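You operate a simulated robot arm through the tools that you are given. There is no shell and no other tool. Be economical: measure what you need, move in short steps, check, and stop when the job is done.

Carry out the task below with a simulated robot arm. There is one attempt and no reset: what you move stays moved.

## Task
Put the yellow cup on the plain brass tray. Then take the teal bell and put it on top of the blue vase.
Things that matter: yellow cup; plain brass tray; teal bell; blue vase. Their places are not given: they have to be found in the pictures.

Only the result counts: the job must be done as asked and must still hold three seconds after the hand-in. Knocking over, shifting, dropping, spilling or breaking anything else fails it.

## Robot
A 7-joint arm with a two-finger parallel gripper, fixed in place. Base frame: the origin is at the foot of the arm, x ahead of it, y to its left, z up; the work surface is at about z = 0. Lengths are in mm, angles in rad, forces in N, time in s.
With the tool pointing down near the work surface it reaches from about 220 to 580 mm from the base axis. Its first joint turns from -1.152 to 1.152 rad. Payload 2.5 kg.
Tool frame: the origin (TCP) lies between the finger pads and is the grasp point; the fingertips stand 23 mm ahead of it; z points along the fingers, y is the line along which they close. Largest opening 94 mm; finger width 38, thickness 10; the body of the gripper, 54 by 96 mm, starts 39 mm behind the TCP.
Orientation is that of the tool frame in the base frame, as a unit quaternion [x, y, z, w]. With the fingers straight down and closing along the base's y, the tool's x points along the base's -x, its y along +y and its z along -z.

## Interface
- The arm moves only by the tool arm_command. Its arguments are lists of equal length, an entry for each row: "fingers": the opening, from 0 (shut) to 1 (fully open); "xyz": the shift along the tool's x, y, z in m, a list of three; "rot": the turn, a rotation vector about the tool's x, y, z in rad, a list of three. In form: {"fingers": [fingers, ...], "xyz": [[tx, ty, tz], ...], "rot": [[wx, wy, wz], ...]}. A call has 1 to 12 rows; each row shifts and turns the commanded pose from where the row before left it, along the tool's axes as they then stand. A row lasts 0.2 s, in which the tool goes at most 50 mm and 0.15 rad; a call with a longer step from one row to the next is refused whole, and so is a gripper value outside its range. A pose out of reach is approached as far as the arm can. The call stops where the force on the tool passes 40 N (or 10 N more than at its start, if that is more) or the arm is blocked; 0.2 s more then pass. The fingers move at their own pace (about 108 mm/s each) and stop on an object; they squeeze with about 44 N. The grip force told is the motor's: it shows also when the fingers shut on nothing. Time passes only in rows, and 0.2 s behind the last, so rows that do not move let the fingers close. It gives the time, the measured TCP pose, the force on the tool (base axes), the opening and the grip force at its end, in the units of the frame above (readings bear some noise).
- Cameras (640 x 400 px; columns grow to the right, rows downward): "scene" is fixed at [97.8, -395.7, 545.6]; the picture's right is [0.94, -0.33, 0.00], its down [-0.18, -0.51, -0.84] and it looks along [0.28, 0.79, -0.54] (base axes); focal length 322 px, centre (320, 200). "wrist" rides on the gripper at [-39, 0, -44] in the tool frame; the picture's right is [0.00, -1.00, 0.00], its down [0.97, 0.00, -0.24] and it looks along [0.24, 0.00, 0.97] (tool axes); focal length 218 px, centre (320, 200).
- get_image(camera): a new picture of that camera. No time passes.
- probe_pixels(camera, pixels): for up to 12 pixels [column, row] of the newest picture of that camera ("zoom" is the newest enlarged one), the place [x, y, z] in the base frame of the surface seen there, good to about 3 mm. No time passes.
- close_up(camera, box): a new picture of the part [left, top, right, bottom] of that camera's present view, enlarged. No time passes.
- finish_job(): hands the job in; it is judged then, once.

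Keep the steps short. Do not move on a guess: measure, check each grasp and each placing, and mend mistakes. In all there are 80 turns and 38 pictures (those below and enlarged ones count). Leave the gripper open and the arm clear of the work at the hand-in unless told otherwise, and finish with a single line.

The tools are called after "Request:" as name(argument=value, ...) on one line, values as JSON. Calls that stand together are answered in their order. arm_command: Moves the arm, as the interface text tells. Its arguments: {"type":"object","properties":{"fingers":{"type":"array","items":{"type":"number"}},"xyz":{"type":"array","items":{"type":"array","items":{"type":"number"}}},"rot":{"type":"array","items":{"type":"array","items":{"type":"number"}}}},"required":["fingers","xyz","rot"]} The other tools are called the same way: get_image (camera) takes a picture; probe_pixels (camera, pixels) gives the place of the surface under pixels of a picture; close_up (camera, box) takes an enlarged picture of a part of a camera's view; finish_job () hands the job in.

At the start:

```text
clock: 0.0
tool_pos: [357.0, -6.5, 358.3]
orientation: [0.001, 1.0, 0.0, -0.001]
wrist_force: [-0.9, 0.1, -0.1]
gripper_width: 94.0
grip_force: 0.1
```

scene: 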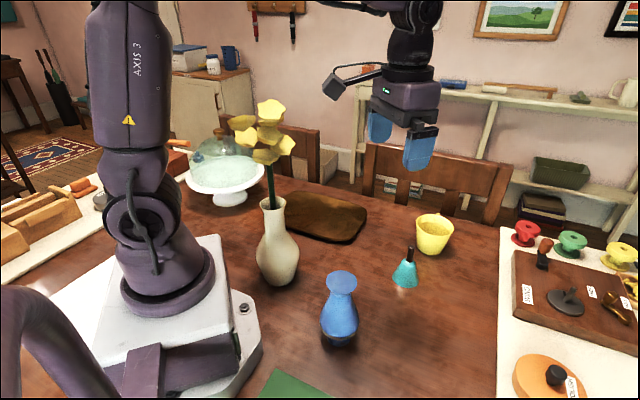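
wrist: 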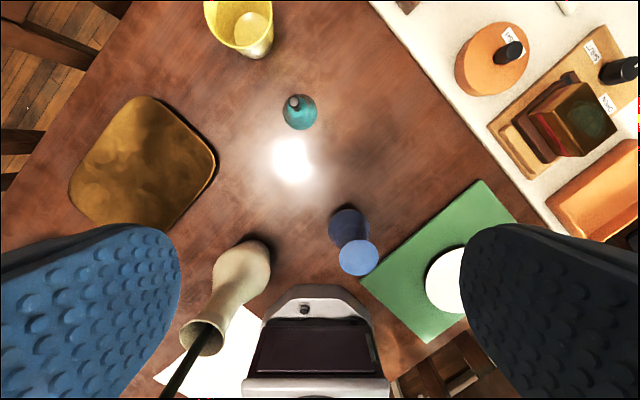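

I see the tray at wrist (145,160), the cup at (240,25), the bell at (300,110) and the vase at (352,245). I'll probe these in both pictures.

Request:
probe_pixels(camera="wrist", pixels=[[145, 160], [80, 195], [145, 100], [210, 165], [160, 222], [295, 103], [300, 118], [356, 258], [348, 222], [255, 45], [207, 10], [271, 10]])

Request:
probe_pixels(camera="scene", pixels=[[434, 222], [418, 220], [452, 228], [432, 250], [409, 252], [404, 282], [341, 278], [341, 290], [340, 335], [320, 215], [270, 110], [275, 205]])

Request:
close_up(camera="scene", box=[300, 190, 480, 360])

Request:
close_up(camera="wrist", box=[180, 0, 400, 290])

```text
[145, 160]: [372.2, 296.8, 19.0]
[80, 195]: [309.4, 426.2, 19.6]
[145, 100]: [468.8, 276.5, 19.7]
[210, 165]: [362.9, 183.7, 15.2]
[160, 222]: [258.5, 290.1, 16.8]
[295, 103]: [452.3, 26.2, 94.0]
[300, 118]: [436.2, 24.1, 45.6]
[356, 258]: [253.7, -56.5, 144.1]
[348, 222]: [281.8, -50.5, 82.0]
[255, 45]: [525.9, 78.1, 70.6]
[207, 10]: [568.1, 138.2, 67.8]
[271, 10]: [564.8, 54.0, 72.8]
```

```text
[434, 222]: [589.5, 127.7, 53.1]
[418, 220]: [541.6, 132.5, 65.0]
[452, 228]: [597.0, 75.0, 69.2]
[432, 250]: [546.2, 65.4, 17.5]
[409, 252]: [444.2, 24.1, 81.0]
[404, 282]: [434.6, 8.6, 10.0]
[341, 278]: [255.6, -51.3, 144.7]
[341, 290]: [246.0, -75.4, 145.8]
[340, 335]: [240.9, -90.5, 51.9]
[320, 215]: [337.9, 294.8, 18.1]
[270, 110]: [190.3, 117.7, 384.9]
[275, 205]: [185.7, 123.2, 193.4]
```

```text
2.35 times, centred on (390, 275) of scene
```

zoom: 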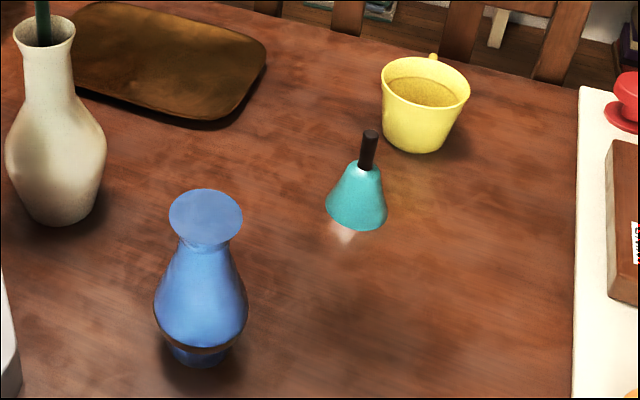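

```text
1.38 times, centred on (290, 145) of wrist
```

zoom: 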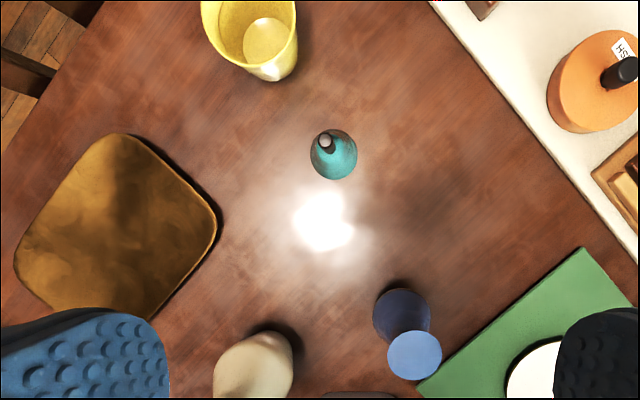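

The vase top looks like a flat disc at z≈145. The cup sits near the edge of the arm's reach. I'll move to (457, 84, 358), staying high, so I can look straight into the cup.

Request:
arm_command(fingers=[1, 1, 1, 1], xyz=[[-0.025, 0.023, 0], [-0.025, 0.023, 0], [-0.025, 0.023, 0], [-0.025, 0.023, 0]], rot=[[0, 0, 0], [0, 0, 0], [0, 0, 0], [0, 0, 0]])

Request:
get_image(camera="scene")

Request:
get_image(camera="wrist")

```text
clock: 1.0
tool_pos: [458.6, 85.2, 357.7]
orientation: [0.0, 1.0, -0.001, -0.001]
wrist_force: [-0.5, -1.0, -0.1]
gripper_width: 94.1
grip_force: 0.1
```

```text
33 pictures are left
```

scene: 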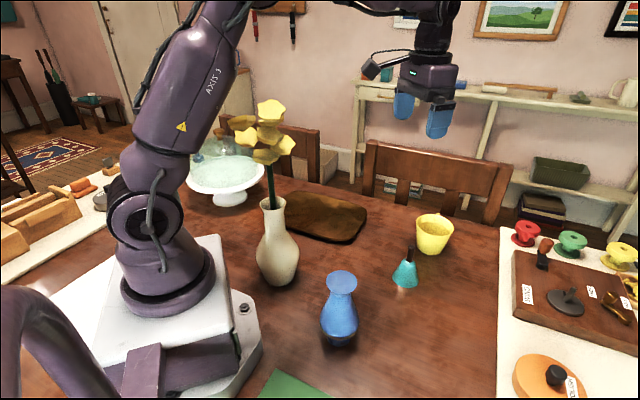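

```text
32 pictures are left
```

wrist: 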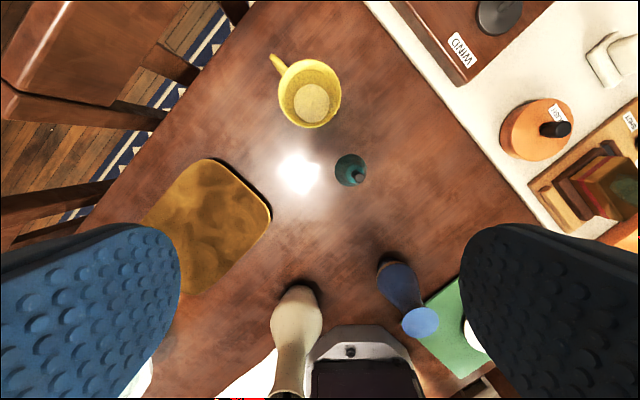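

Next I'll measure the cup rim, its floor, the flower top and the arm links. The flower is close to the path the arm will sweep.

Request:
probe_pixels(camera="wrist", pixels=[[310, 61], [280, 93], [339, 95], [308, 126], [312, 103], [312, 118], [272, 57], [350, 160], [359, 179], [422, 321], [345, 185], [300, 300]])

Request:
probe_pixels(camera="scene", pixels=[[145, 222], [182, 126], [210, 85], [230, 20], [268, 104], [262, 120], [290, 145], [243, 122], [265, 155], [435, 60], [435, 10], [370, 5]])

Request:
close_up(camera="wrist", box=[230, 30, 390, 130])

Request:
close_up(camera="scene", box=[390, 200, 470, 300])

```text
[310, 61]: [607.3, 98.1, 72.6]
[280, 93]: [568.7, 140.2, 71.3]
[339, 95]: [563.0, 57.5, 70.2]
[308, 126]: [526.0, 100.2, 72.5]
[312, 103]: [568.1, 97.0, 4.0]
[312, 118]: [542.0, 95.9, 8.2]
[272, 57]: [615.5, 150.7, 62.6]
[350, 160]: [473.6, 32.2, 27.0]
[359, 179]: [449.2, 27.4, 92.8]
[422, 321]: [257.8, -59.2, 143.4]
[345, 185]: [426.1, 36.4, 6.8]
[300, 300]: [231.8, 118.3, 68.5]
```

```text
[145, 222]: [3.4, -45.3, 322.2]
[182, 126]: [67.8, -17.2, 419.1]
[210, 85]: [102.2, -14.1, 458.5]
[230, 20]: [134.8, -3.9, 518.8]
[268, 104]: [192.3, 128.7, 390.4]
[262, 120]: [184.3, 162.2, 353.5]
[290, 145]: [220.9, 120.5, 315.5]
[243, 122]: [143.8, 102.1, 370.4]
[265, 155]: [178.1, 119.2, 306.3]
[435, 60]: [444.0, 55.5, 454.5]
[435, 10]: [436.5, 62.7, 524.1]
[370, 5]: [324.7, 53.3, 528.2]
```

```text
4.00 times, centred on (310, 80) of wrist
```

zoom: 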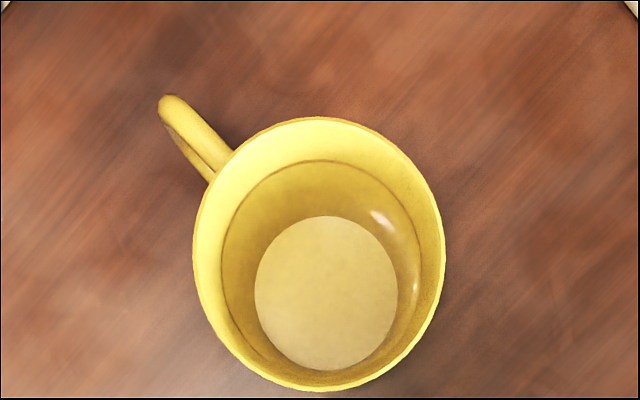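

```text
4.00 times, centred on (430, 250) of scene
```

zoom: 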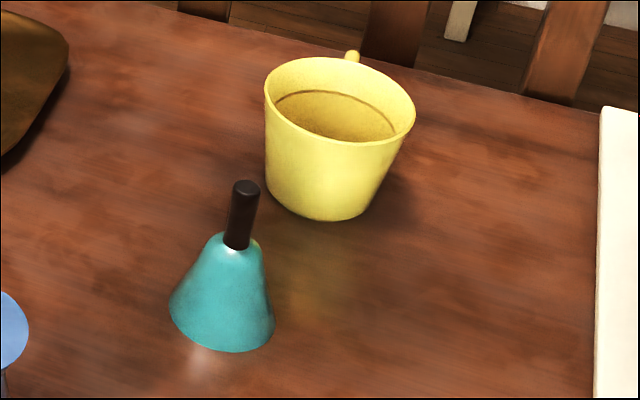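

The cup holds a clear liquid, so it has to stay level. Its rim centre is about (567, 98), it is 83 mm across and 72 mm high, and the handle points at about 47°. I'll go over the cup and turn the tool by -0.82 so the fingers close at right angles to the handle, still high.

Request:
arm_command(fingers=[1, 1, 1, 1, 1, 1, 1, 1, 1, 1, 1, 1], xyz=[[-0.0275, 0.0032, 0.0], [-0.0275, 0.0032, 0.0], [-0.0275, 0.0032, 0.0], [-0.0259, 0.0032, 0.0], [0, 0, 0.03], [0, 0, 0.03], [0, 0, 0.03], [0, 0, 0.03], [0, 0, 0.03], [0, 0, 0.03], [0, 0, 0], [0, 0, 0]], rot=[[0, 0, 0], [0, 0, 0], [0, 0, 0], [0, 0, 0], [0, 0, -0.137], [0, 0, -0.137], [0, 0, -0.137], [0, 0, -0.137], [0, 0, -0.137], [0, 0, -0.137], [0, 0, 0], [0, 0, 0]])

Request:
get_image(camera="wrist")

Request:
get_image(camera="scene")

```text
clock: 3.6
tool_pos: [553.6, 96.8, 177.4]
orientation: [-0.401, 0.916, 0.0, 0.0]
wrist_force: [0.5, 0.0, 0.3]
gripper_width: 94.0
grip_force: 0.1
out of reach, approached as far as the arm can: row 4
```

```text
29 pictures are left
```

wrist: 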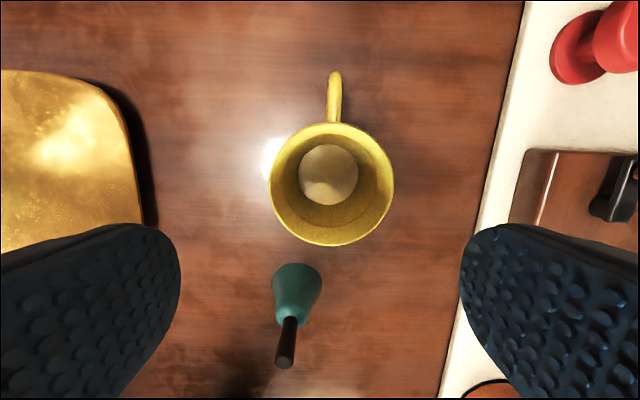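

```text
28 pictures are left
```

scene: 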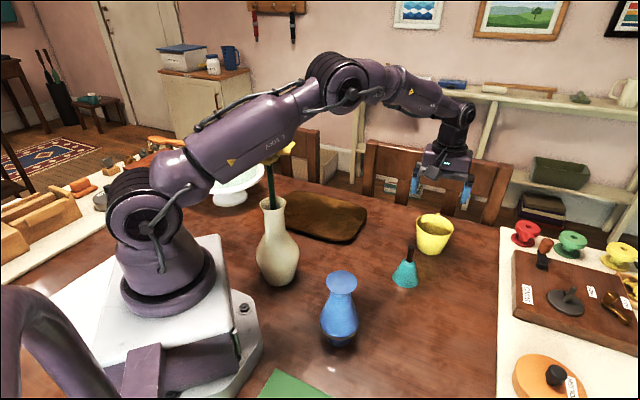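

The arm leans far forward at this reach and passes close to the flower. I'll measure the upper arm against the flower before going on, and re-measure the cup.

Request:
probe_pixels(camera="scene", pixels=[[145, 228], [232, 160], [280, 135], [240, 185], [275, 160], [300, 140], [320, 110], [350, 95], [290, 149], [268, 165], [440, 105], [270, 100]])

Request:
probe_pixels(camera="wrist", pixels=[[332, 125], [272, 183], [392, 183], [332, 244], [328, 175], [334, 75], [298, 268], [285, 360]])

Request:
close_up(camera="scene", box=[180, 60, 340, 260])

```text
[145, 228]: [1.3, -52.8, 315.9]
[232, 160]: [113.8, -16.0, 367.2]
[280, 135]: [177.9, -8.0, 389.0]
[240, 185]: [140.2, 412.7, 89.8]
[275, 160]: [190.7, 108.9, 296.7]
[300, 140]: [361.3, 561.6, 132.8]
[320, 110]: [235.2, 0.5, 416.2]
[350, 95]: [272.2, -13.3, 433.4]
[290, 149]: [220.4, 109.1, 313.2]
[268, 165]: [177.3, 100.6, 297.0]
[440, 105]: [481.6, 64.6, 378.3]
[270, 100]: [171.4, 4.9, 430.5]
```

```text
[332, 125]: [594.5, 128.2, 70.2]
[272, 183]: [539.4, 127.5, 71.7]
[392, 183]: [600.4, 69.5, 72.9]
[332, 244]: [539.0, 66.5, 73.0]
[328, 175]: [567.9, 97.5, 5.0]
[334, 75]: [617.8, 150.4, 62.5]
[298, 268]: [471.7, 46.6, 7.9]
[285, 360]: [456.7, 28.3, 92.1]
```

```text
2.00 times, centred on (260, 160) of scene
```

zoom: 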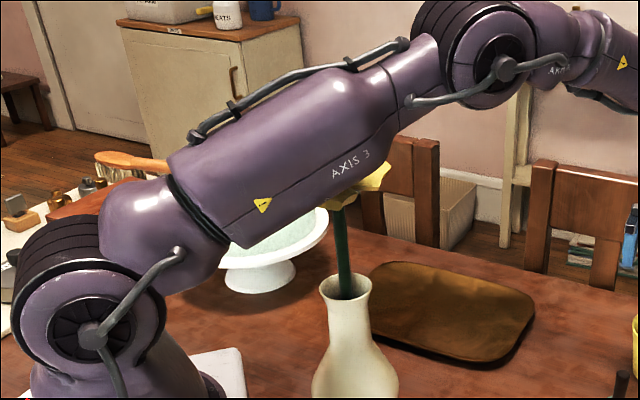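

The arm leans so low that a straight-down reach over the near tray could brush the flower at about (190, 120, 395). I plan to grip the cup with the tool tilted about its closing axis. The wrist then stays to the right and the arm never crosses the flower. I'll measure the tray outline next.

Request:
probe_pixels(camera="scene", pixels=[[366, 210], [349, 241], [330, 239], [310, 235], [296, 225], [300, 195], [340, 202], [362, 225], [340, 220], [285, 195], [345, 232], [356, 208]])

Request:
close_up(camera="scene", box=[260, 170, 400, 260])

```text
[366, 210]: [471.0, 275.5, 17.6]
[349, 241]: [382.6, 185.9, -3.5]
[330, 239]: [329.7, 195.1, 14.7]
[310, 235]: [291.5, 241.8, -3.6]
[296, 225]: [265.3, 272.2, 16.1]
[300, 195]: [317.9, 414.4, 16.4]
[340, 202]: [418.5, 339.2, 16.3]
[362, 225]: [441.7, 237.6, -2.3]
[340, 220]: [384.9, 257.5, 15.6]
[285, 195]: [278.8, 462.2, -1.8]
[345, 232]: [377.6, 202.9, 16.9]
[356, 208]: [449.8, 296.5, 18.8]
```

```text
4.44 times, centred on (330, 215) of scene
```

zoom: 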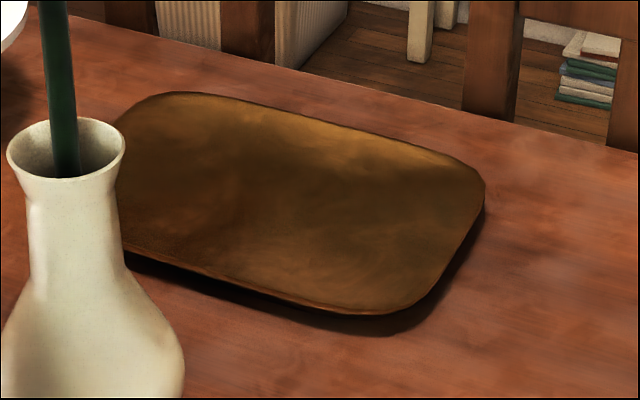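

The tray top is at z≈17, with its right edge running from about (370,192) to (470,275). I'll tilt the tool 0.6 rad about the closing axis here at height, tips toward the handle and camera side up, then look.

Request:
arm_command(fingers=[1, 1, 1, 1, 1], xyz=[[0, 0, 0], [0, 0, 0], [0, 0, 0], [0, 0, 0], [0, 0, 0]], rot=[[0, -0.15, 0], [0, -0.15, 0], [0, -0.15, 0], [0, -0.15, 0], [0, 0, 0]])

Request:
get_image(camera="scene")

```text
clock: 4.8
tool_pos: [552.4, 99.2, 176.9]
orientation: [-0.381, 0.876, 0.118, 0.272]
wrist_force: [-0.7, -0.1, -0.1]
gripper_width: 93.8
grip_force: 0.0
```

```text
25 pictures are left
```

scene: 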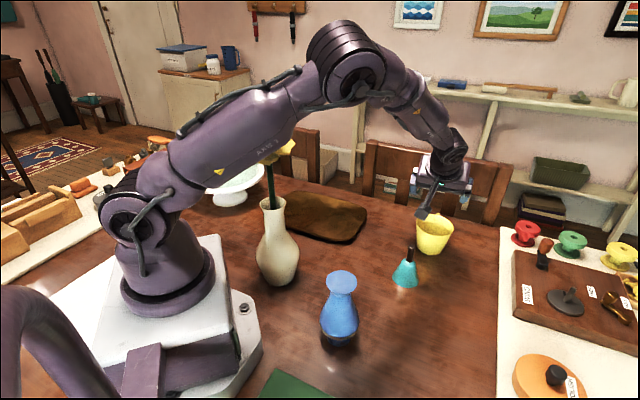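

Something sticks out of the gripper at scene (425,210), near the cup. I'll look closer and measure it.

Request:
close_up(camera="scene", box=[380, 110, 500, 260])

Request:
probe_pixels(camera="scene", pixels=[[425, 212], [432, 200], [436, 190], [422, 215], [428, 214], [440, 175], [450, 160], [415, 187], [468, 190]])

Request:
get_image(camera="wrist")

```text
2.67 times, centred on (440, 185) of scene
```

zoom: 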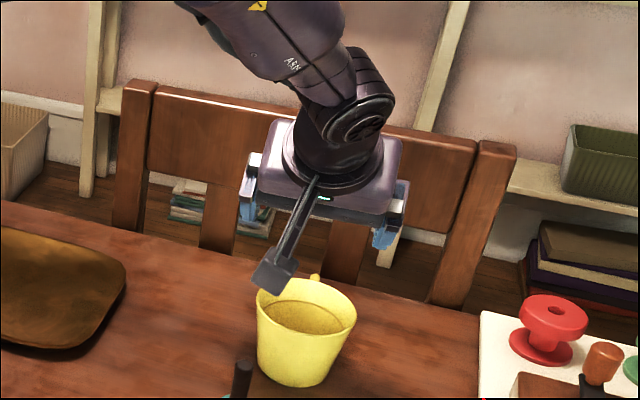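

```text
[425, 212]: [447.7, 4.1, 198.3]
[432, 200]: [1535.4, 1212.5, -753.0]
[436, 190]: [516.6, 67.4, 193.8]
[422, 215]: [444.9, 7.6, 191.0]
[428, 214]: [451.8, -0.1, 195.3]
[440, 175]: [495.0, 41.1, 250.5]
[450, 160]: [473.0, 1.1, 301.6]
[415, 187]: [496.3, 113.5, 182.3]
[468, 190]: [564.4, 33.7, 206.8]
```

```text
23 pictures are left
```

wrist: 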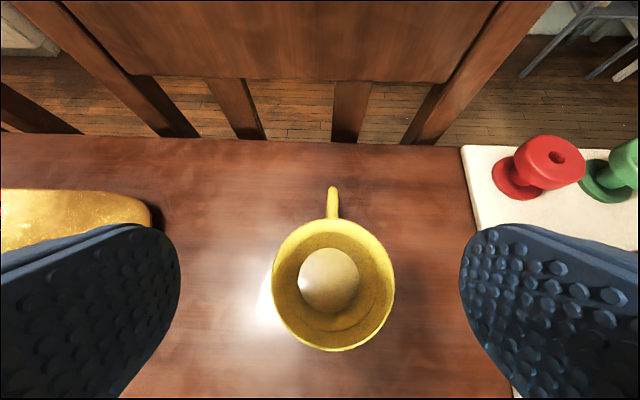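

The gripper carries a boom whose tip is at about (+107, 0, -95) in the tool frame. In this direction it would come close to the bell. I'll turn 0.35 rad more about the vertical so the boom clears the bell, centre over (568, 98) and come down to z≈117.

Request:
arm_command(fingers=[1, 1, 1, 1, 1, 1, 1, 1], xyz=[[0, 0, 0], [0, 0, 0], [0, 0, 0], [-0.004, -0.0149, 0.0028], [0.0113, 0, 0.0165], [0.0113, 0, 0.0165], [0.0113, 0, 0.0165], [0, 0, 0]], rot=[[-0.066, 0, -0.0963], [-0.066, 0, -0.0963], [-0.066, 0, -0.0963], [0, 0, 0], [0, 0, 0], [0, 0, 0], [0, 0, 0], [0, 0, 0]])

Request:
get_image(camera="scene")

Request:
get_image(camera="wrist")

```text
clock: 6.6
tool_pos: [567.4, 94.5, 116.4]
orientation: [-0.529, 0.796, 0.163, 0.245]
wrist_force: [0.9, 0.4, 0.1]
gripper_width: 94.2
grip_force: 0.2
```

```text
22 pictures are left
```

scene: 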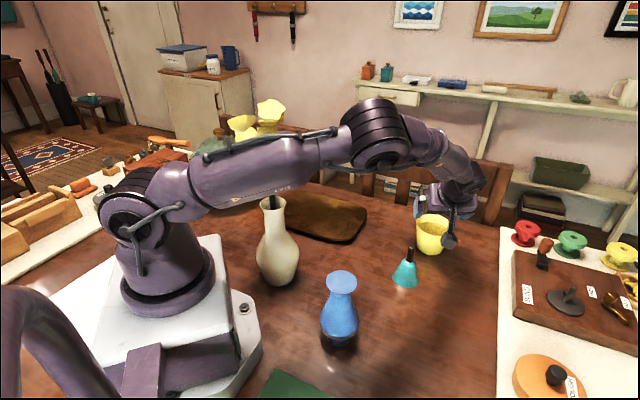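

```text
21 pictures are left
```

wrist: 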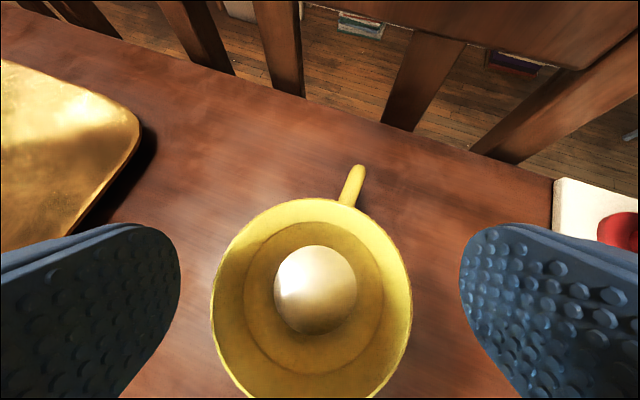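

The boom is clear of the bell and the cup lies between the fingers. I'll check the centring by probing the rim.

Request:
probe_pixels(camera="wrist", pixels=[[213, 295], [409, 295], [312, 201], [216, 330], [406, 330], [250, 388], [372, 388]])

Request:
probe_pixels(camera="scene", pixels=[[450, 243], [447, 240], [240, 198], [275, 192], [300, 180], [408, 265]])

```text
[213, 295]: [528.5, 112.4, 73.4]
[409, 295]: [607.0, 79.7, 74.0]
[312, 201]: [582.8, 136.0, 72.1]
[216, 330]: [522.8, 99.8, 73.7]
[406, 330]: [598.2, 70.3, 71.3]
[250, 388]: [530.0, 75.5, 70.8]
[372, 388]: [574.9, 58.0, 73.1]
```

```text
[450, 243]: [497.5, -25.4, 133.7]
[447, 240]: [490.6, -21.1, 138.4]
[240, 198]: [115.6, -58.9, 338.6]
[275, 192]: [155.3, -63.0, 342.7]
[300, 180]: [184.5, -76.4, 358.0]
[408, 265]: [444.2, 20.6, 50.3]
```

It is centred. I'll lower straight down to z≈61 in base terms, fingers open.

Request:
arm_command(fingers=[1, 1, 1, 1, 1], xyz=[[0.0074, 0, 0.0116], [0.0074, 0, 0.0116], [0.0074, 0, 0.0116], [0.0074, 0, 0.0116], [0, 0, 0]], rot=[[0, 0, 0], [0, 0, 0], [0, 0, 0], [0, 0, 0], [0, 0, 0]])

Request:
get_image(camera="wrist")

Request:
close_up(camera="scene", box=[370, 160, 520, 300])

```text
clock: 7.8
tool_pos: [568.5, 97.9, 63.3]
orientation: [-0.528, 0.796, 0.164, 0.246]
wrist_force: [-0.5, -0.6, 0.4]
gripper_width: 94.1
grip_force: 0.0
```

```text
20 pictures are left
```

wrist: 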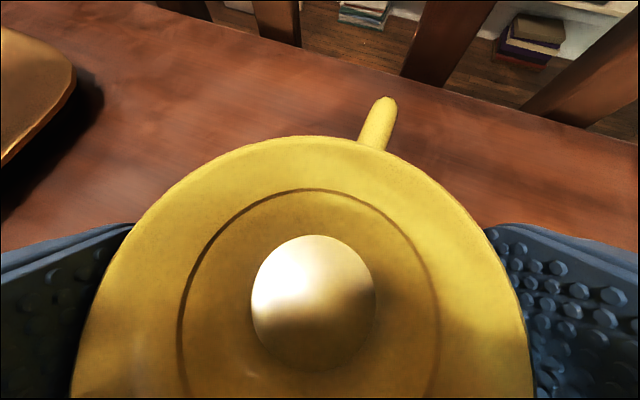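

```text
2.86 times, centred on (445, 230) of scene
```

zoom: 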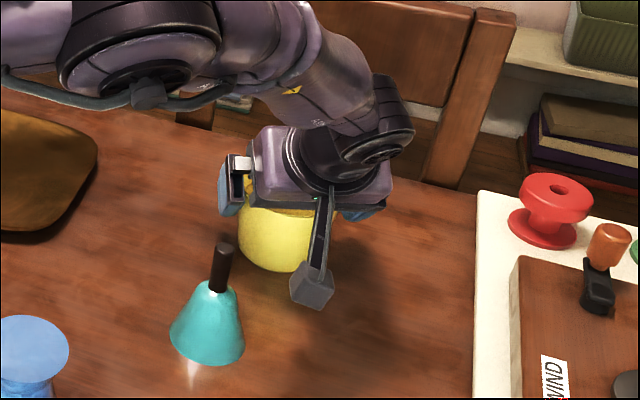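

The cup sits slightly to the left, at column ~303 against 320. I'll shift +3.5 mm along tool y and then close.

Request:
arm_command(fingers=[1, 1, 0.85, 0.7, 0.5, 0.5, 0.5, 0.5], xyz=[[0, 0.0035, 0], [0, 0, 0], [0, 0, 0], [0, 0, 0], [0, 0, 0], [0, 0, 0], [0, 0, 0], [0, 0, 0]], rot=[[0, 0, 0], [0, 0, 0], [0, 0, 0], [0, 0, 0], [0, 0, 0], [0, 0, 0], [0, 0, 0], [0, 0, 0]])

```text
clock: 9.6
tool_pos: [564.4, 97.4, 62.4]
orientation: [-0.529, 0.795, 0.164, 0.246]
wrist_force: [-0.3, -0.1, -0.3]
gripper_width: 86.2
grip_force: 43.9
```

It gripped at 86 mm with 44 N. I'll lift 25 mm slowly and check.

Request:
arm_command(fingers=[0.5, 0.5, 0.5, 0.5, 0.5], xyz=[[-0.0017, 0, -0.0025], [-0.0028, 0, -0.0041], [-0.0048, 0, -0.007], [-0.0048, 0, -0.007], [0, 0, 0]], rot=[[0, 0, 0], [0, 0, 0], [0, 0, 0], [0, 0, 0], [0, 0, 0]])

Request:
close_up(camera="scene", box=[370, 160, 520, 300])

Request:
get_image(camera="wrist")

```text
clock: 10.8
tool_pos: [564.0, 99.1, 87.8]
orientation: [-0.528, 0.796, 0.164, 0.246]
wrist_force: [0.2, -0.5, -1.8]
gripper_width: 86.1
grip_force: 43.8
```

```text
2.86 times, centred on (445, 230) of scene
```

zoom: 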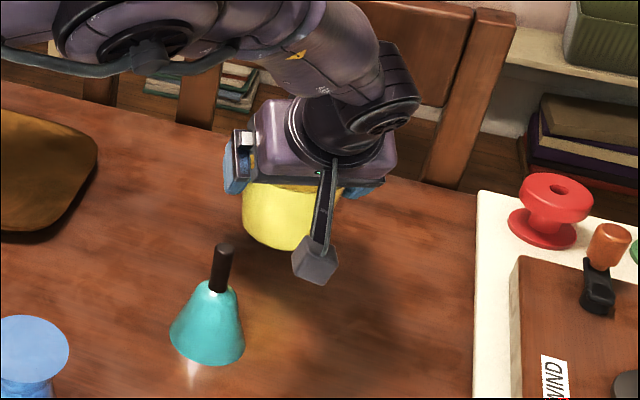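

```text
17 pictures are left
```

wrist: 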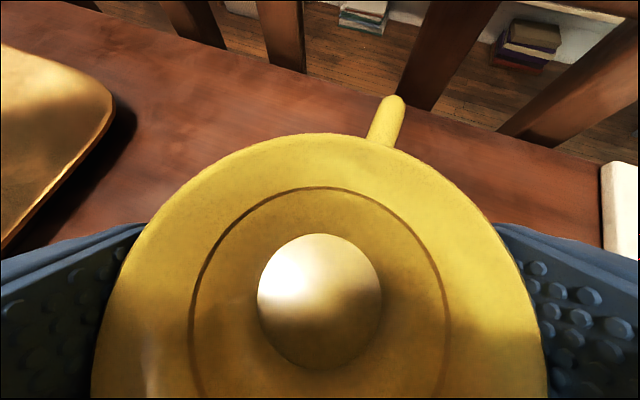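

The cup is lifted and level. I'll raise 40 mm and carry it halfway toward the tray, at about (463, 172), smoothly.

Request:
arm_command(fingers=[0.5, 0.5, 0.5, 0.5, 0.5, 0.5, 0.5, 0.5, 0.5, 0.5, 0.5, 0.5], xyz=[[-0.0056, 0, -0.0083], [-0.0085, 0, -0.0123], [-0.0085, 0, -0.0123], [-0.0015, 0.007, 0.001], [-0.003, 0.0155, 0.002], [-0.004, 0.02, 0.0027], [-0.004, 0.02, 0.0027], [-0.004, 0.02, 0.0027], [-0.0035, 0.018, 0.0024], [-0.0025, 0.014, 0.0018], [-0.0015, 0.0069, 0.001], [0, 0, 0]], rot=[[0, 0, 0], [0, 0, 0], [0, 0, 0], [0, 0, 0], [0, 0, 0], [0, 0, 0], [0, 0, 0], [0, 0, 0], [0, 0, 0], [0, 0, 0], [0, 0, 0], [0, 0, 0]])

```text
clock: 13.4
tool_pos: [465.0, 172.0, 129.4]
orientation: [-0.528, 0.796, 0.163, 0.246]
wrist_force: [-0.6, -0.6, -1.6]
gripper_width: 85.9
grip_force: 44.6
```

Now I'll turn about the vertical by 0.89 rad, keeping the cup level, so the wrist ends up on the right side.

Request:
arm_command(fingers=[0.5, 0.5, 0.5, 0.5, 0.5, 0.5, 0.5, 0.5, 0.5, 0.5, 0.5], xyz=[[0, 0, 0], [0, 0, 0], [0, 0, 0], [0, 0, 0], [0, 0, 0], [0, 0, 0], [0, 0, 0], [0, 0, 0], [0, 0, 0], [0, 0, 0], [0, 0, 0]], rot=[[-0.025, 0, -0.0366], [-0.0502, 0, -0.0733], [-0.0577, 0, -0.0842], [-0.0577, 0, -0.0842], [-0.0577, 0, -0.0842], [-0.0577, 0, -0.0842], [-0.0577, 0, -0.0842], [-0.0577, 0, -0.0842], [-0.0502, 0, -0.0733], [-0.025, 0, -0.0366], [0, 0, 0]])

Request:
get_image(camera="scene")

```text
clock: 15.8
tool_pos: [466.4, 172.0, 126.7]
orientation: [0.817, -0.495, -0.253, -0.153]
wrist_force: [-0.2, -0.8, -1.4]
gripper_width: 86.0
grip_force: 44.2
```

```text
16 pictures are left
```

scene: 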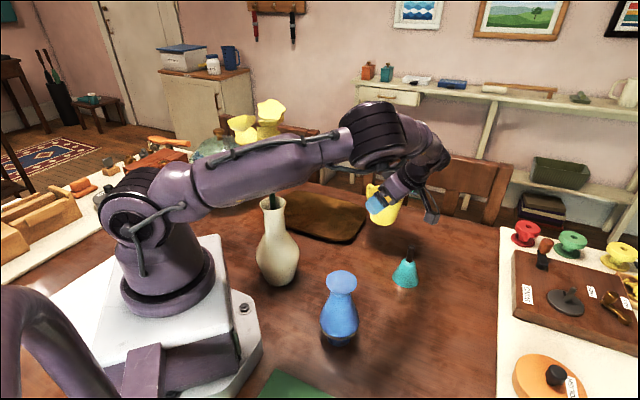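

I'll go half of the remaining way, then check the arm against the flower.

Request:
arm_command(fingers=[0.5, 0.5, 0.5, 0.5, 0.5, 0.5], xyz=[[-0.005, 0.003, 0.0034], [-0.0125, 0.0073, 0.0086], [-0.0125, 0.0073, 0.0086], [-0.0117, 0.0068, 0.008], [-0.005, 0.0029, 0.0034], [0, 0, 0]], rot=[[0, 0, 0], [0, 0, 0], [0, 0, 0], [0, 0, 0], [0, 0, 0], [0, 0, 0]])

Request:
get_image(camera="scene")

Request:
probe_pixels(camera="scene", pixels=[[240, 180], [275, 165], [300, 155], [370, 130], [268, 105], [242, 122], [395, 215], [375, 215]])

```text
clock: 17.2
tool_pos: [414.2, 209.8, 127.0]
orientation: [0.817, -0.495, -0.254, -0.153]
wrist_force: [0.6, -0.6, -1.4]
gripper_width: 85.9
grip_force: 44.0
```

```text
15 pictures are left
```

scene: 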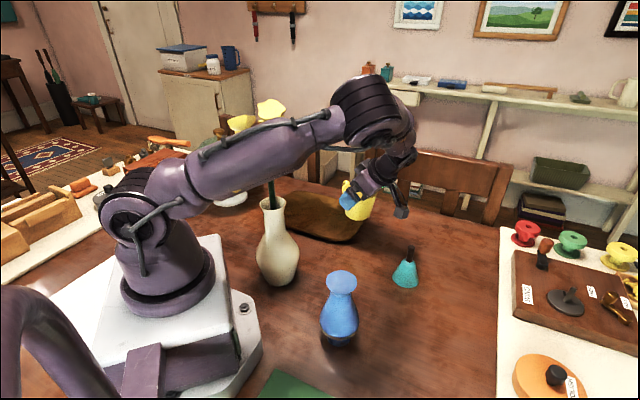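

```text
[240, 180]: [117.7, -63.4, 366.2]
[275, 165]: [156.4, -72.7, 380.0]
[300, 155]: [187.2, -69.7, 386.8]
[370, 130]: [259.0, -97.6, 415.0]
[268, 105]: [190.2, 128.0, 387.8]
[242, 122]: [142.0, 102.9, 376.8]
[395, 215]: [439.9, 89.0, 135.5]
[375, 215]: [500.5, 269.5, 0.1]
```

There is plenty of clearance: the upper arm's near side is at y≈-70, and the flower is untouched at y≈103–128. I'll continue to above the tray spot at about (365, 247).

Request:
arm_command(fingers=[0.5, 0.5, 0.5, 0.5, 0.5, 0.5], xyz=[[-0.005, 0.003, 0.0034], [-0.0122, 0.0073, 0.0083], [-0.0122, 0.0073, 0.0083], [-0.0115, 0.0068, 0.0079], [-0.005, 0.0029, 0.0034], [0, 0, 0]], rot=[[0, 0, 0], [0, 0, 0], [0, 0, 0], [0, 0, 0], [0, 0, 0], [0, 0, 0]])

Request:
close_up(camera="scene", box=[250, 130, 430, 260])

```text
clock: 18.6
tool_pos: [365.0, 246.0, 129.5]
orientation: [0.817, -0.495, -0.253, -0.152]
wrist_force: [-1.2, 0.0, -1.6]
gripper_width: 85.8
grip_force: 44.0
```

```text
3.08 times, centred on (340, 195) of scene
```

zoom: 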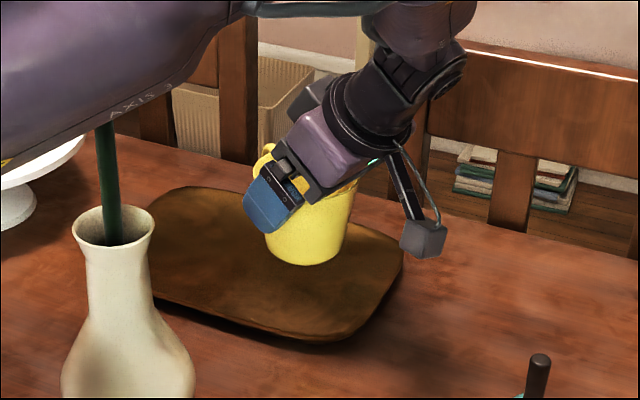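

The cup is level over the tray. I'll shift a little further in, to (375, 262), and lower to a few mm above the tray.

Request:
arm_command(fingers=[0.5, 0.5, 0.5, 0.5, 0.5, 0.5, 0.5], xyz=[[-0.004, -0.0081, 0.0027], [-0.004, -0.0081, 0.0027], [0.006, 0, 0.0087], [0.006, 0, 0.0087], [0.006, 0, 0.0087], [0.0043, 0, 0.0064], [0, 0, 0]], rot=[[0, 0, 0], [0, 0, 0], [0, 0, 0], [0, 0, 0], [0, 0, 0], [0, 0, 0], [0, 0, 0]])

Request:
close_up(camera="scene", box=[250, 130, 430, 260])

```text
clock: 20.2
tool_pos: [375.0, 262.2, 87.3]
orientation: [0.817, -0.495, -0.254, -0.152]
wrist_force: [0.7, -1.1, -2.1]
gripper_width: 86.1
grip_force: 43.9
```

```text
3.08 times, centred on (340, 195) of scene
```

zoom: 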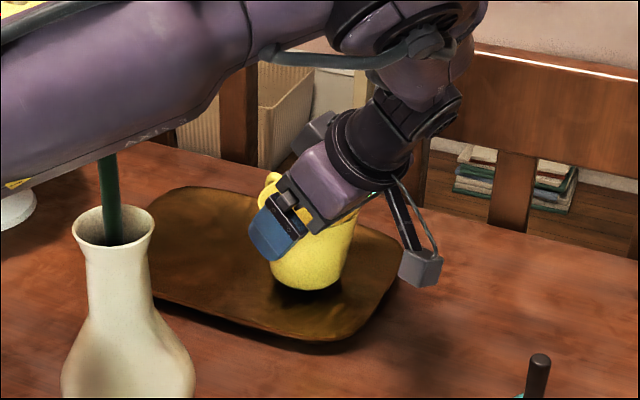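

Only a few mm are left. I'll lower about 2 mm per row and watch for contact force.

Request:
arm_command(fingers=[0.5, 0.5, 0.5, 0.5], xyz=[[0.0011, 0, 0.0016], [0.0011, 0, 0.0016], [0.0011, 0, 0.0016], [0, 0, 0]], rot=[[0, 0, 0], [0, 0, 0], [0, 0, 0], [0, 0, 0]])

```text
clock: 21.2
tool_pos: [375.5, 262.1, 82.7]
orientation: [0.816, -0.496, -0.254, -0.153]
wrist_force: [-0.8, -0.6, 0.8]
gripper_width: 85.9
grip_force: 44.1
```

The z-force went from -2 to +0.8, so contact is starting. I'll lower 1 mm more.

Request:
arm_command(fingers=[0.5, 0.5], xyz=[[0.0006, 0, 0.0008], [0, 0, 0]], rot=[[0, 0, 0], [0, 0, 0]])

```text
clock: 21.8
tool_pos: [375.5, 261.8, 82.9]
orientation: [0.817, -0.496, -0.253, -0.153]
wrist_force: [-3.4, -4.8, 15.3]
gripper_width: 85.8
grip_force: 44.3
```

Firm contact. I'll ease up 0.5 mm, open the fingers and wait.

Request:
arm_command(fingers=[0.5, 0.95, 1, 1, 1], xyz=[[-0.0003, 0, -0.0004], [0, 0, 0], [0, 0, 0], [0, 0, 0], [0, 0, 0]], rot=[[0, 0, 0], [0, 0, 0], [0, 0, 0], [0, 0, 0], [0, 0, 0]])

Request:
get_image(camera="wrist")

```text
clock: 23.0
tool_pos: [375.0, 261.1, 81.3]
orientation: [0.817, -0.495, -0.254, -0.152]
wrist_force: [-0.3, 0.4, -0.4]
gripper_width: 94.2
grip_force: 0.0
```

```text
12 pictures are left
```

wrist: 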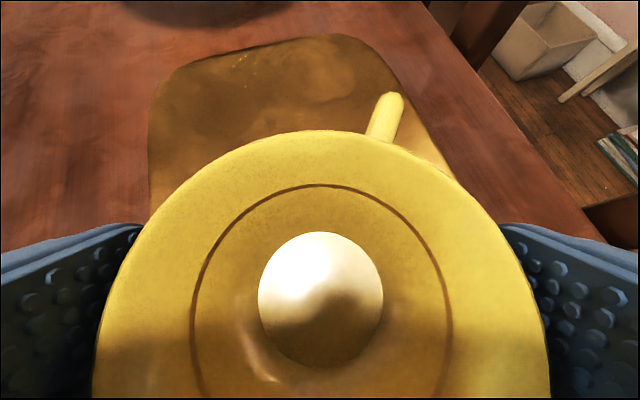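

It is released with a gap on both sides. I'll lift straight up 80 mm.

Request:
arm_command(fingers=[1, 1, 1, 1, 1, 1], xyz=[[-0.0045, 0, -0.0066], [-0.0102, 0, -0.0149], [-0.0102, 0, -0.0149], [-0.0102, 0, -0.0149], [-0.0102, 0, -0.0149], [0, 0, 0]], rot=[[0, 0, 0], [0, 0, 0], [0, 0, 0], [0, 0, 0], [0, 0, 0], [0, 0, 0]])

Request:
get_image(camera="scene")

```text
clock: 24.4
tool_pos: [375.9, 262.5, 161.5]
orientation: [0.817, -0.496, -0.253, -0.152]
wrist_force: [0.2, -1.0, 0.3]
gripper_width: 94.1
grip_force: 0.1
```

```text
11 pictures are left
```

scene: 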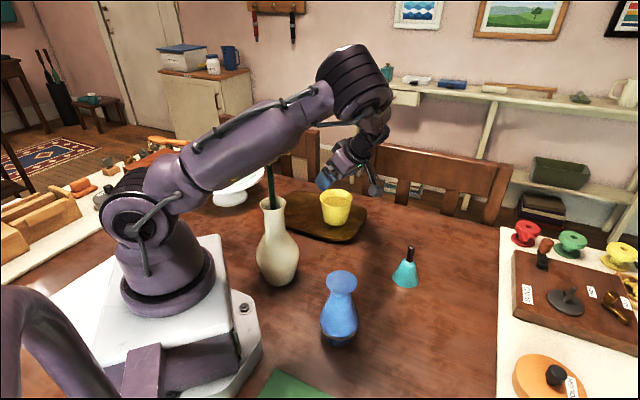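

The cup stands on the tray. I'll back away to the right at this height, back along the approach side, to about (456, 60).

Request:
arm_command(fingers=[1, 1, 1, 1, 1, 1, 1, 1, 1], xyz=[[0.0223, 0.0029, -0.0153], [0.0223, 0.0029, -0.0153], [0.0223, 0.0029, -0.0153], [0.0223, 0.0029, -0.0153], [0.0223, 0.0029, -0.0153], [0.0223, 0.0029, -0.0153], [0.0223, 0.0029, -0.0153], [0.0223, 0.0029, -0.0153], [0, 0, 0]], rot=[[0, 0, 0], [0, 0, 0], [0, 0, 0], [0, 0, 0], [0, 0, 0], [0, 0, 0], [0, 0, 0], [0, 0, 0], [0, 0, 0]])

Request:
arm_command(fingers=[1, 1, 1, 1, 1, 1, 1, 1, 1], xyz=[[0, 0, 0], [0, 0, 0], [0, 0, 0], [0, 0, 0], [0, 0, 0], [0, 0, 0], [0, 0, 0], [0, 0, 0], [0, 0, 0]], rot=[[0, 0.15, 0], [0, 0.15, 0], [0, 0.15, 0], [0, 0.15, 0], [0, 0, 0.12], [0, 0, 0.12], [0, 0, 0.12], [0, 0, 0.12], [0, 0, 0]])

Request:
get_image(camera="scene")

Request:
get_image(camera="wrist")

```text
clock: 26.4
tool_pos: [455.3, 55.1, 160.6]
orientation: [0.817, -0.496, -0.253, -0.153]
wrist_force: [0.8, 0.3, 0.7]
gripper_width: 94.1
grip_force: 0.1
```

```text
clock: 28.4
tool_pos: [453.8, 60.2, 161.5]
orientation: [-0.707, 0.707, 0.001, -0.001]
wrist_force: [-0.2, -0.5, -0.8]
gripper_width: 94.3
grip_force: 0.1
```

```text
10 pictures are left
```

scene: 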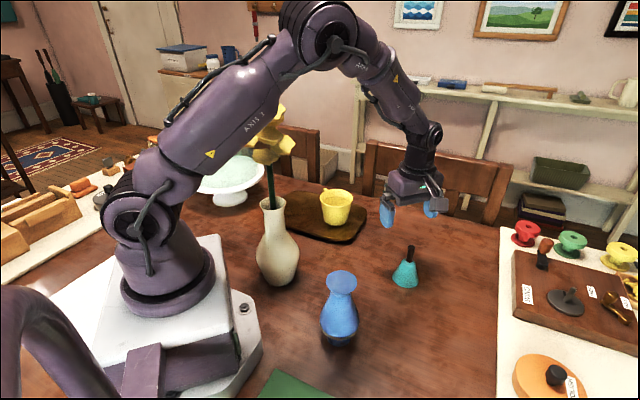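

```text
9 pictures are left
```

wrist: 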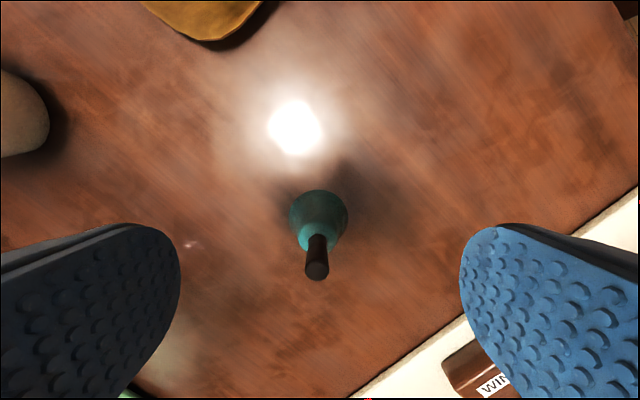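

The tool is vertical again, closing along base x. I'll measure the bell's handle and skirt, and the vase top.

Request:
probe_pixels(camera="wrist", pixels=[[317, 270], [306, 268], [327, 268], [317, 245], [300, 235], [320, 196], [292, 217], [346, 217], [333, 232]])

Request:
probe_pixels(camera="scene", pixels=[[411, 247], [410, 255], [409, 260], [405, 284], [341, 272], [341, 294], [327, 282], [355, 282], [341, 282], [265, 105], [243, 128]])

Request:
close_up(camera="scene", box=[300, 230, 430, 350])

```text
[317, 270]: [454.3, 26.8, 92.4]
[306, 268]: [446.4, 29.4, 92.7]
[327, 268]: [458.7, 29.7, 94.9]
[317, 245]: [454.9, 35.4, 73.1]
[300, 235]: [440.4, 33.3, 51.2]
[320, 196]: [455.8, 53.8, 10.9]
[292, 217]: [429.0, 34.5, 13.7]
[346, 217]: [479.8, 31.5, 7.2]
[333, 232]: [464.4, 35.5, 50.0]
```

```text
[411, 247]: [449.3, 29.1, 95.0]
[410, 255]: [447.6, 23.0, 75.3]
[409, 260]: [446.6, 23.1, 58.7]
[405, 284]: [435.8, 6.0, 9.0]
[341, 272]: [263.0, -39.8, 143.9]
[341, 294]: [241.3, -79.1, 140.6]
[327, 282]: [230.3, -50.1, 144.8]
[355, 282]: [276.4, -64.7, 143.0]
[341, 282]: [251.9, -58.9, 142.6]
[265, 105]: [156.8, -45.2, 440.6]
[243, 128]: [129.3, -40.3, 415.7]
```

```text
3.33 times, centred on (365, 290) of scene
```

zoom: 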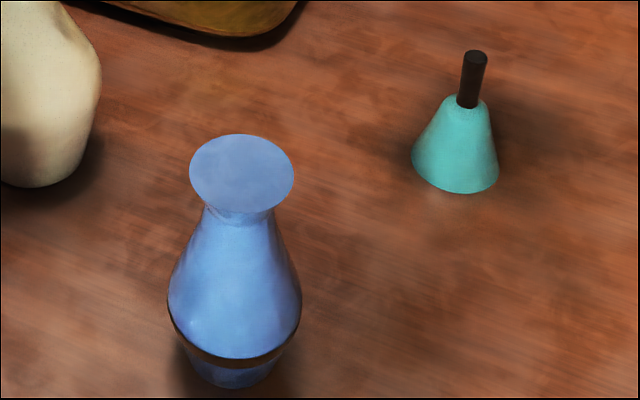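

The bell axis is at about (454, 28.5), with the handle between z 55 and 94. The vase top disc is centred at about (253, -58.5), z 143, about 50 mm across. I'll centre on the handle and go down to z≈82.

Request:
arm_command(fingers=[0.8, 0.7, 0.7, 0.7, 0.7, 0.7, 0.7, 0.7, 0.7], xyz=[[0.016, 0, 0], [0.0157, 0, 0], [0, 0, 0.018], [0, 0, 0.018], [0, 0, 0.016], [0, 0, 0.013], [0, 0, 0.009], [0, 0, 0.0055], [0, 0, 0]], rot=[[0, 0, 0], [0, 0, 0], [0, 0, 0], [0, 0, 0], [0, 0, 0], [0, 0, 0], [0, 0, 0], [0, 0, 0], [0, 0, 0]])

Request:
get_image(camera="wrist")

```text
clock: 30.4
tool_pos: [453.6, 27.6, 81.8]
orientation: [0.708, -0.707, 0.0, 0.001]
wrist_force: [0.2, 0.1, -0.6]
gripper_width: 65.8
grip_force: 0.0
```

```text
7 pictures are left
```

wrist: 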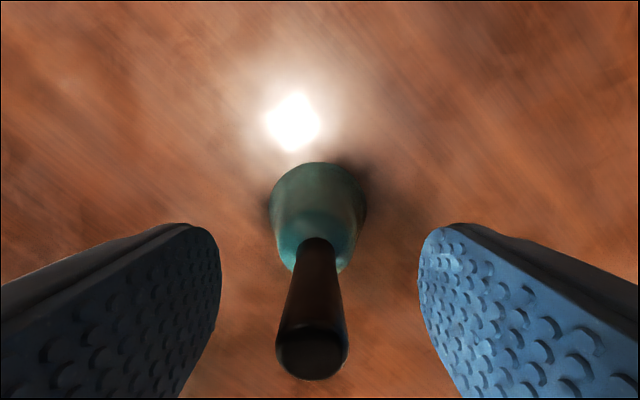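

The handle is about 1.5 mm left of centre. I'll shift and close in small steps.

Request:
arm_command(fingers=[0.7, 0.5, 0.3, 0.2, 0.1, 0.0, 0.0, 0.0], xyz=[[0, 0.0014, 0], [0, 0, 0], [0, 0, 0], [0, 0, 0], [0, 0, 0], [0, 0, 0], [0, 0, 0], [0, 0, 0]], rot=[[0, 0, 0], [0, 0, 0], [0, 0, 0], [0, 0, 0], [0, 0, 0], [0, 0, 0], [0, 0, 0], [0, 0, 0]])

Request:
arm_command(fingers=[0, 0, 0, 0], xyz=[[0, 0, -0.005], [0, 0, -0.012], [0, 0, -0.013], [0, 0, 0]], rot=[[0, 0, 0], [0, 0, 0], [0, 0, 0], [0, 0, 0]])

Request:
close_up(camera="scene", box=[300, 170, 460, 350])

```text
clock: 32.2
tool_pos: [453.6, 27.5, 82.6]
orientation: [-0.707, 0.707, 0.0, -0.002]
wrist_force: [0.4, 0.7, 0.0]
gripper_width: 14.1
grip_force: 44.1
```

```text
clock: 33.2
tool_pos: [453.4, 28.6, 114.0]
orientation: [0.707, -0.707, 0.0, 0.0]
wrist_force: [-0.3, 0.1, -0.8]
gripper_width: 14.1
grip_force: 44.3
```

```text
2.22 times, centred on (380, 260) of scene
```

zoom: 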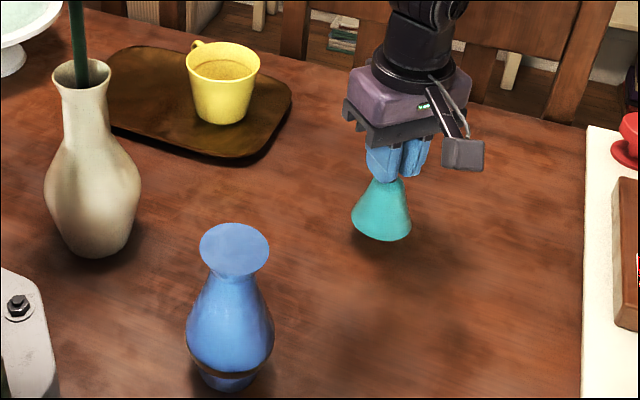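

The bell is held by its handle, which is 14 mm wide, and hangs straight. I'll raise it to z≈265, then look before crossing to the vase.

Request:
arm_command(fingers=[0, 0, 0, 0, 0, 0, 0, 0], xyz=[[0, 0, -0.012], [0, 0, -0.025], [0, 0, -0.025], [0, 0, -0.025], [0, 0, -0.025], [0, 0, -0.025], [0, 0, -0.014], [0, 0, 0]], rot=[[0, 0, 0], [0, 0, 0], [0, 0, 0], [0, 0, 0], [0, 0, 0], [0, 0, 0], [0, 0, 0], [0, 0, 0]])

Request:
arm_command(fingers=[0, 0, 0, 0, 0, 0, 0, 0], xyz=[[0.0044, 0.01, 0], [0.0088, 0.02, 0], [0.0088, 0.02, 0], [0.0088, 0.02, 0], [0.0088, 0.02, 0], [0.0088, 0.02, 0], [0.0044, 0.01, 0], [0, 0, 0]], rot=[[0, 0, 0], [0, 0, 0], [0, 0, 0], [0, 0, 0], [0, 0, 0], [0, 0, 0], [0, 0, 0], [0, 0, 0]])

Request:
get_image(camera="scene")

```text
clock: 35.0
tool_pos: [453.2, 30.0, 263.3]
orientation: [-0.707, 0.707, 0.001, 0.0]
wrist_force: [0.2, -0.5, -0.9]
gripper_width: 14.0
grip_force: 43.4
```

```text
clock: 36.8
tool_pos: [331.8, -25.3, 264.1]
orientation: [-0.707, 0.707, 0.001, 0.0]
wrist_force: [0.9, -0.2, -1.6]
gripper_width: 14.1
grip_force: 44.3
```

```text
5 pictures are left
```

scene: 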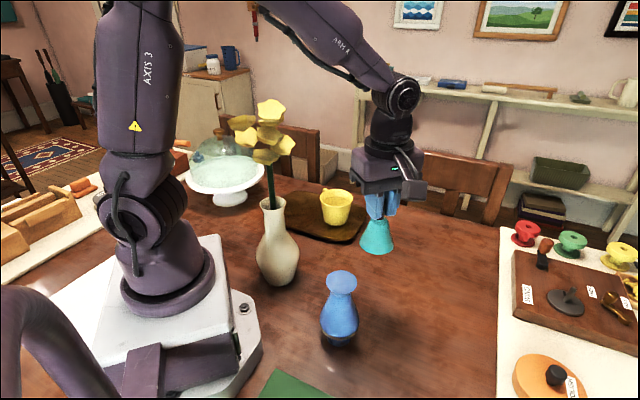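

All clear. I'll finish the crossing to above the vase at (253, -58.5).

Request:
arm_command(fingers=[0, 0, 0, 0, 0, 0, 0, 0], xyz=[[0.0043, 0.0101, 0], [0.0085, 0.0201, 0], [0.0085, 0.0201, 0], [0.0085, 0.0201, 0], [0.0043, 0.0102, 0], [0, 0, 0.01], [0, 0, 0], [0, 0, 0]], rot=[[0, 0, 0], [0, 0, 0], [0, 0, 0], [0, 0, 0], [0, 0, 0], [0, 0, 0], [0, 0, 0], [0, 0, 0]])

Request:
close_up(camera="scene", box=[260, 150, 430, 350])

```text
clock: 38.6
tool_pos: [251.9, -57.6, 253.4]
orientation: [-0.707, 0.707, 0.001, 0.0]
wrist_force: [0.3, -0.2, -1.2]
gripper_width: 14.1
grip_force: 44.4
```

```text
2.00 times, centred on (345, 250) of scene
```

zoom: 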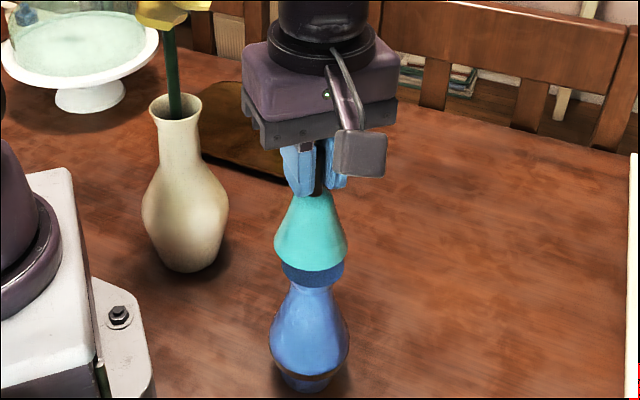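

Laterally aligned: bell at column 311, disc at 312. I'll check with probes on the bell skirt.

Request:
probe_pixels(camera="zoom", pixels=[[277, 248], [345, 246], [311, 268], [311, 225], [311, 280]])

```text
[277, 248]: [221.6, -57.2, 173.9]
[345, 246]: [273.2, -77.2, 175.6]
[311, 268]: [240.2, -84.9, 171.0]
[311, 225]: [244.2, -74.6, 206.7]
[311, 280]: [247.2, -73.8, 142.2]
```

Aligned to within 2–3 mm. The bell bottom is at about 171 and the disc at 143. I'll lower 23 mm.

Request:
arm_command(fingers=[0, 0, 0, 0, 0, 0], xyz=[[0, 0, 0.007], [0, 0, 0.007], [0, 0, 0.005], [0, 0, 0.0025], [0, 0, 0.0015], [0, 0, 0]], rot=[[0, 0, 0], [0, 0, 0], [0, 0, 0], [0, 0, 0], [0, 0, 0], [0, 0, 0]])

Request:
arm_command(fingers=[0, 0, 0], xyz=[[0, 0, 0.001], [0, 0, 0.001], [0, 0, 0]], rot=[[0, 0, 0], [0, 0, 0], [0, 0, 0]])

```text
clock: 40.0
tool_pos: [252.6, -59.6, 230.9]
orientation: [0.708, -0.707, -0.001, 0.001]
wrist_force: [0.1, 0.2, -1.2]
gripper_width: 13.9
grip_force: 44.4
```

```text
clock: 40.8
tool_pos: [251.3, -58.5, 229.6]
orientation: [0.707, -0.707, -0.001, 0.0]
wrist_force: [0.9, 1.7, -1.2]
gripper_width: 14.3
grip_force: 43.9
```

No contact yet. I'll continue 1 mm at a time.

Request:
arm_command(fingers=[0, 0, 0], xyz=[[0, 0, 0.001], [0, 0, 0.001], [0, 0, 0]], rot=[[0, 0, 0], [0, 0, 0], [0, 0, 0]])

```text
clock: 41.6
tool_pos: [253.4, -58.7, 227.7]
orientation: [0.707, -0.707, 0.002, 0.001]
wrist_force: [-1.6, -0.6, 22.5]
gripper_width: 13.9
grip_force: 44.1
```

Contact at 22 N. I'll ease up 0.8 mm and then look.

Request:
arm_command(fingers=[0, 0], xyz=[[0, 0, -0.0008], [0, 0, 0]], rot=[[0, 0, 0], [0, 0, 0]])

Request:
close_up(camera="scene", box=[290, 200, 400, 350])

```text
clock: 42.2
tool_pos: [252.4, -57.1, 226.8]
orientation: [-0.707, 0.707, -0.001, 0.001]
wrist_force: [0.8, -1.0, 19.5]
gripper_width: 14.3
grip_force: 43.7
```

```text
2.67 times, centred on (345, 275) of scene
```

zoom: 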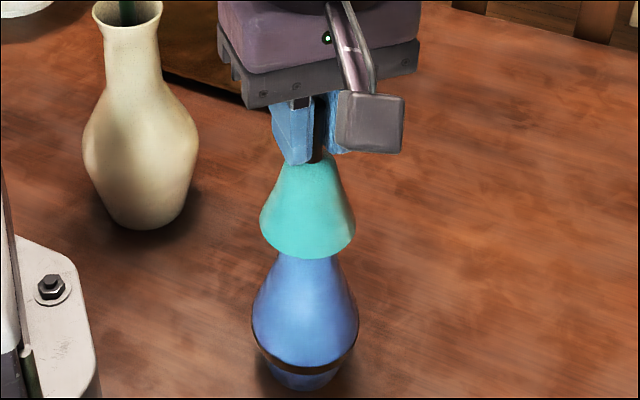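

The bell sits upright on the vase. I'll ease a bit more, then open gradually.

Request:
arm_command(fingers=[0, 0, 0], xyz=[[0, 0, -0.0006], [0, 0, -0.0004], [0, 0, 0]], rot=[[0, 0, 0], [0, 0, 0], [0, 0, 0]])

```text
clock: 43.0
tool_pos: [251.3, -59.1, 229.7]
orientation: [-0.707, 0.707, 0.001, -0.001]
wrist_force: [-0.2, 0.0, -0.5]
gripper_width: 14.0
grip_force: 44.3
```

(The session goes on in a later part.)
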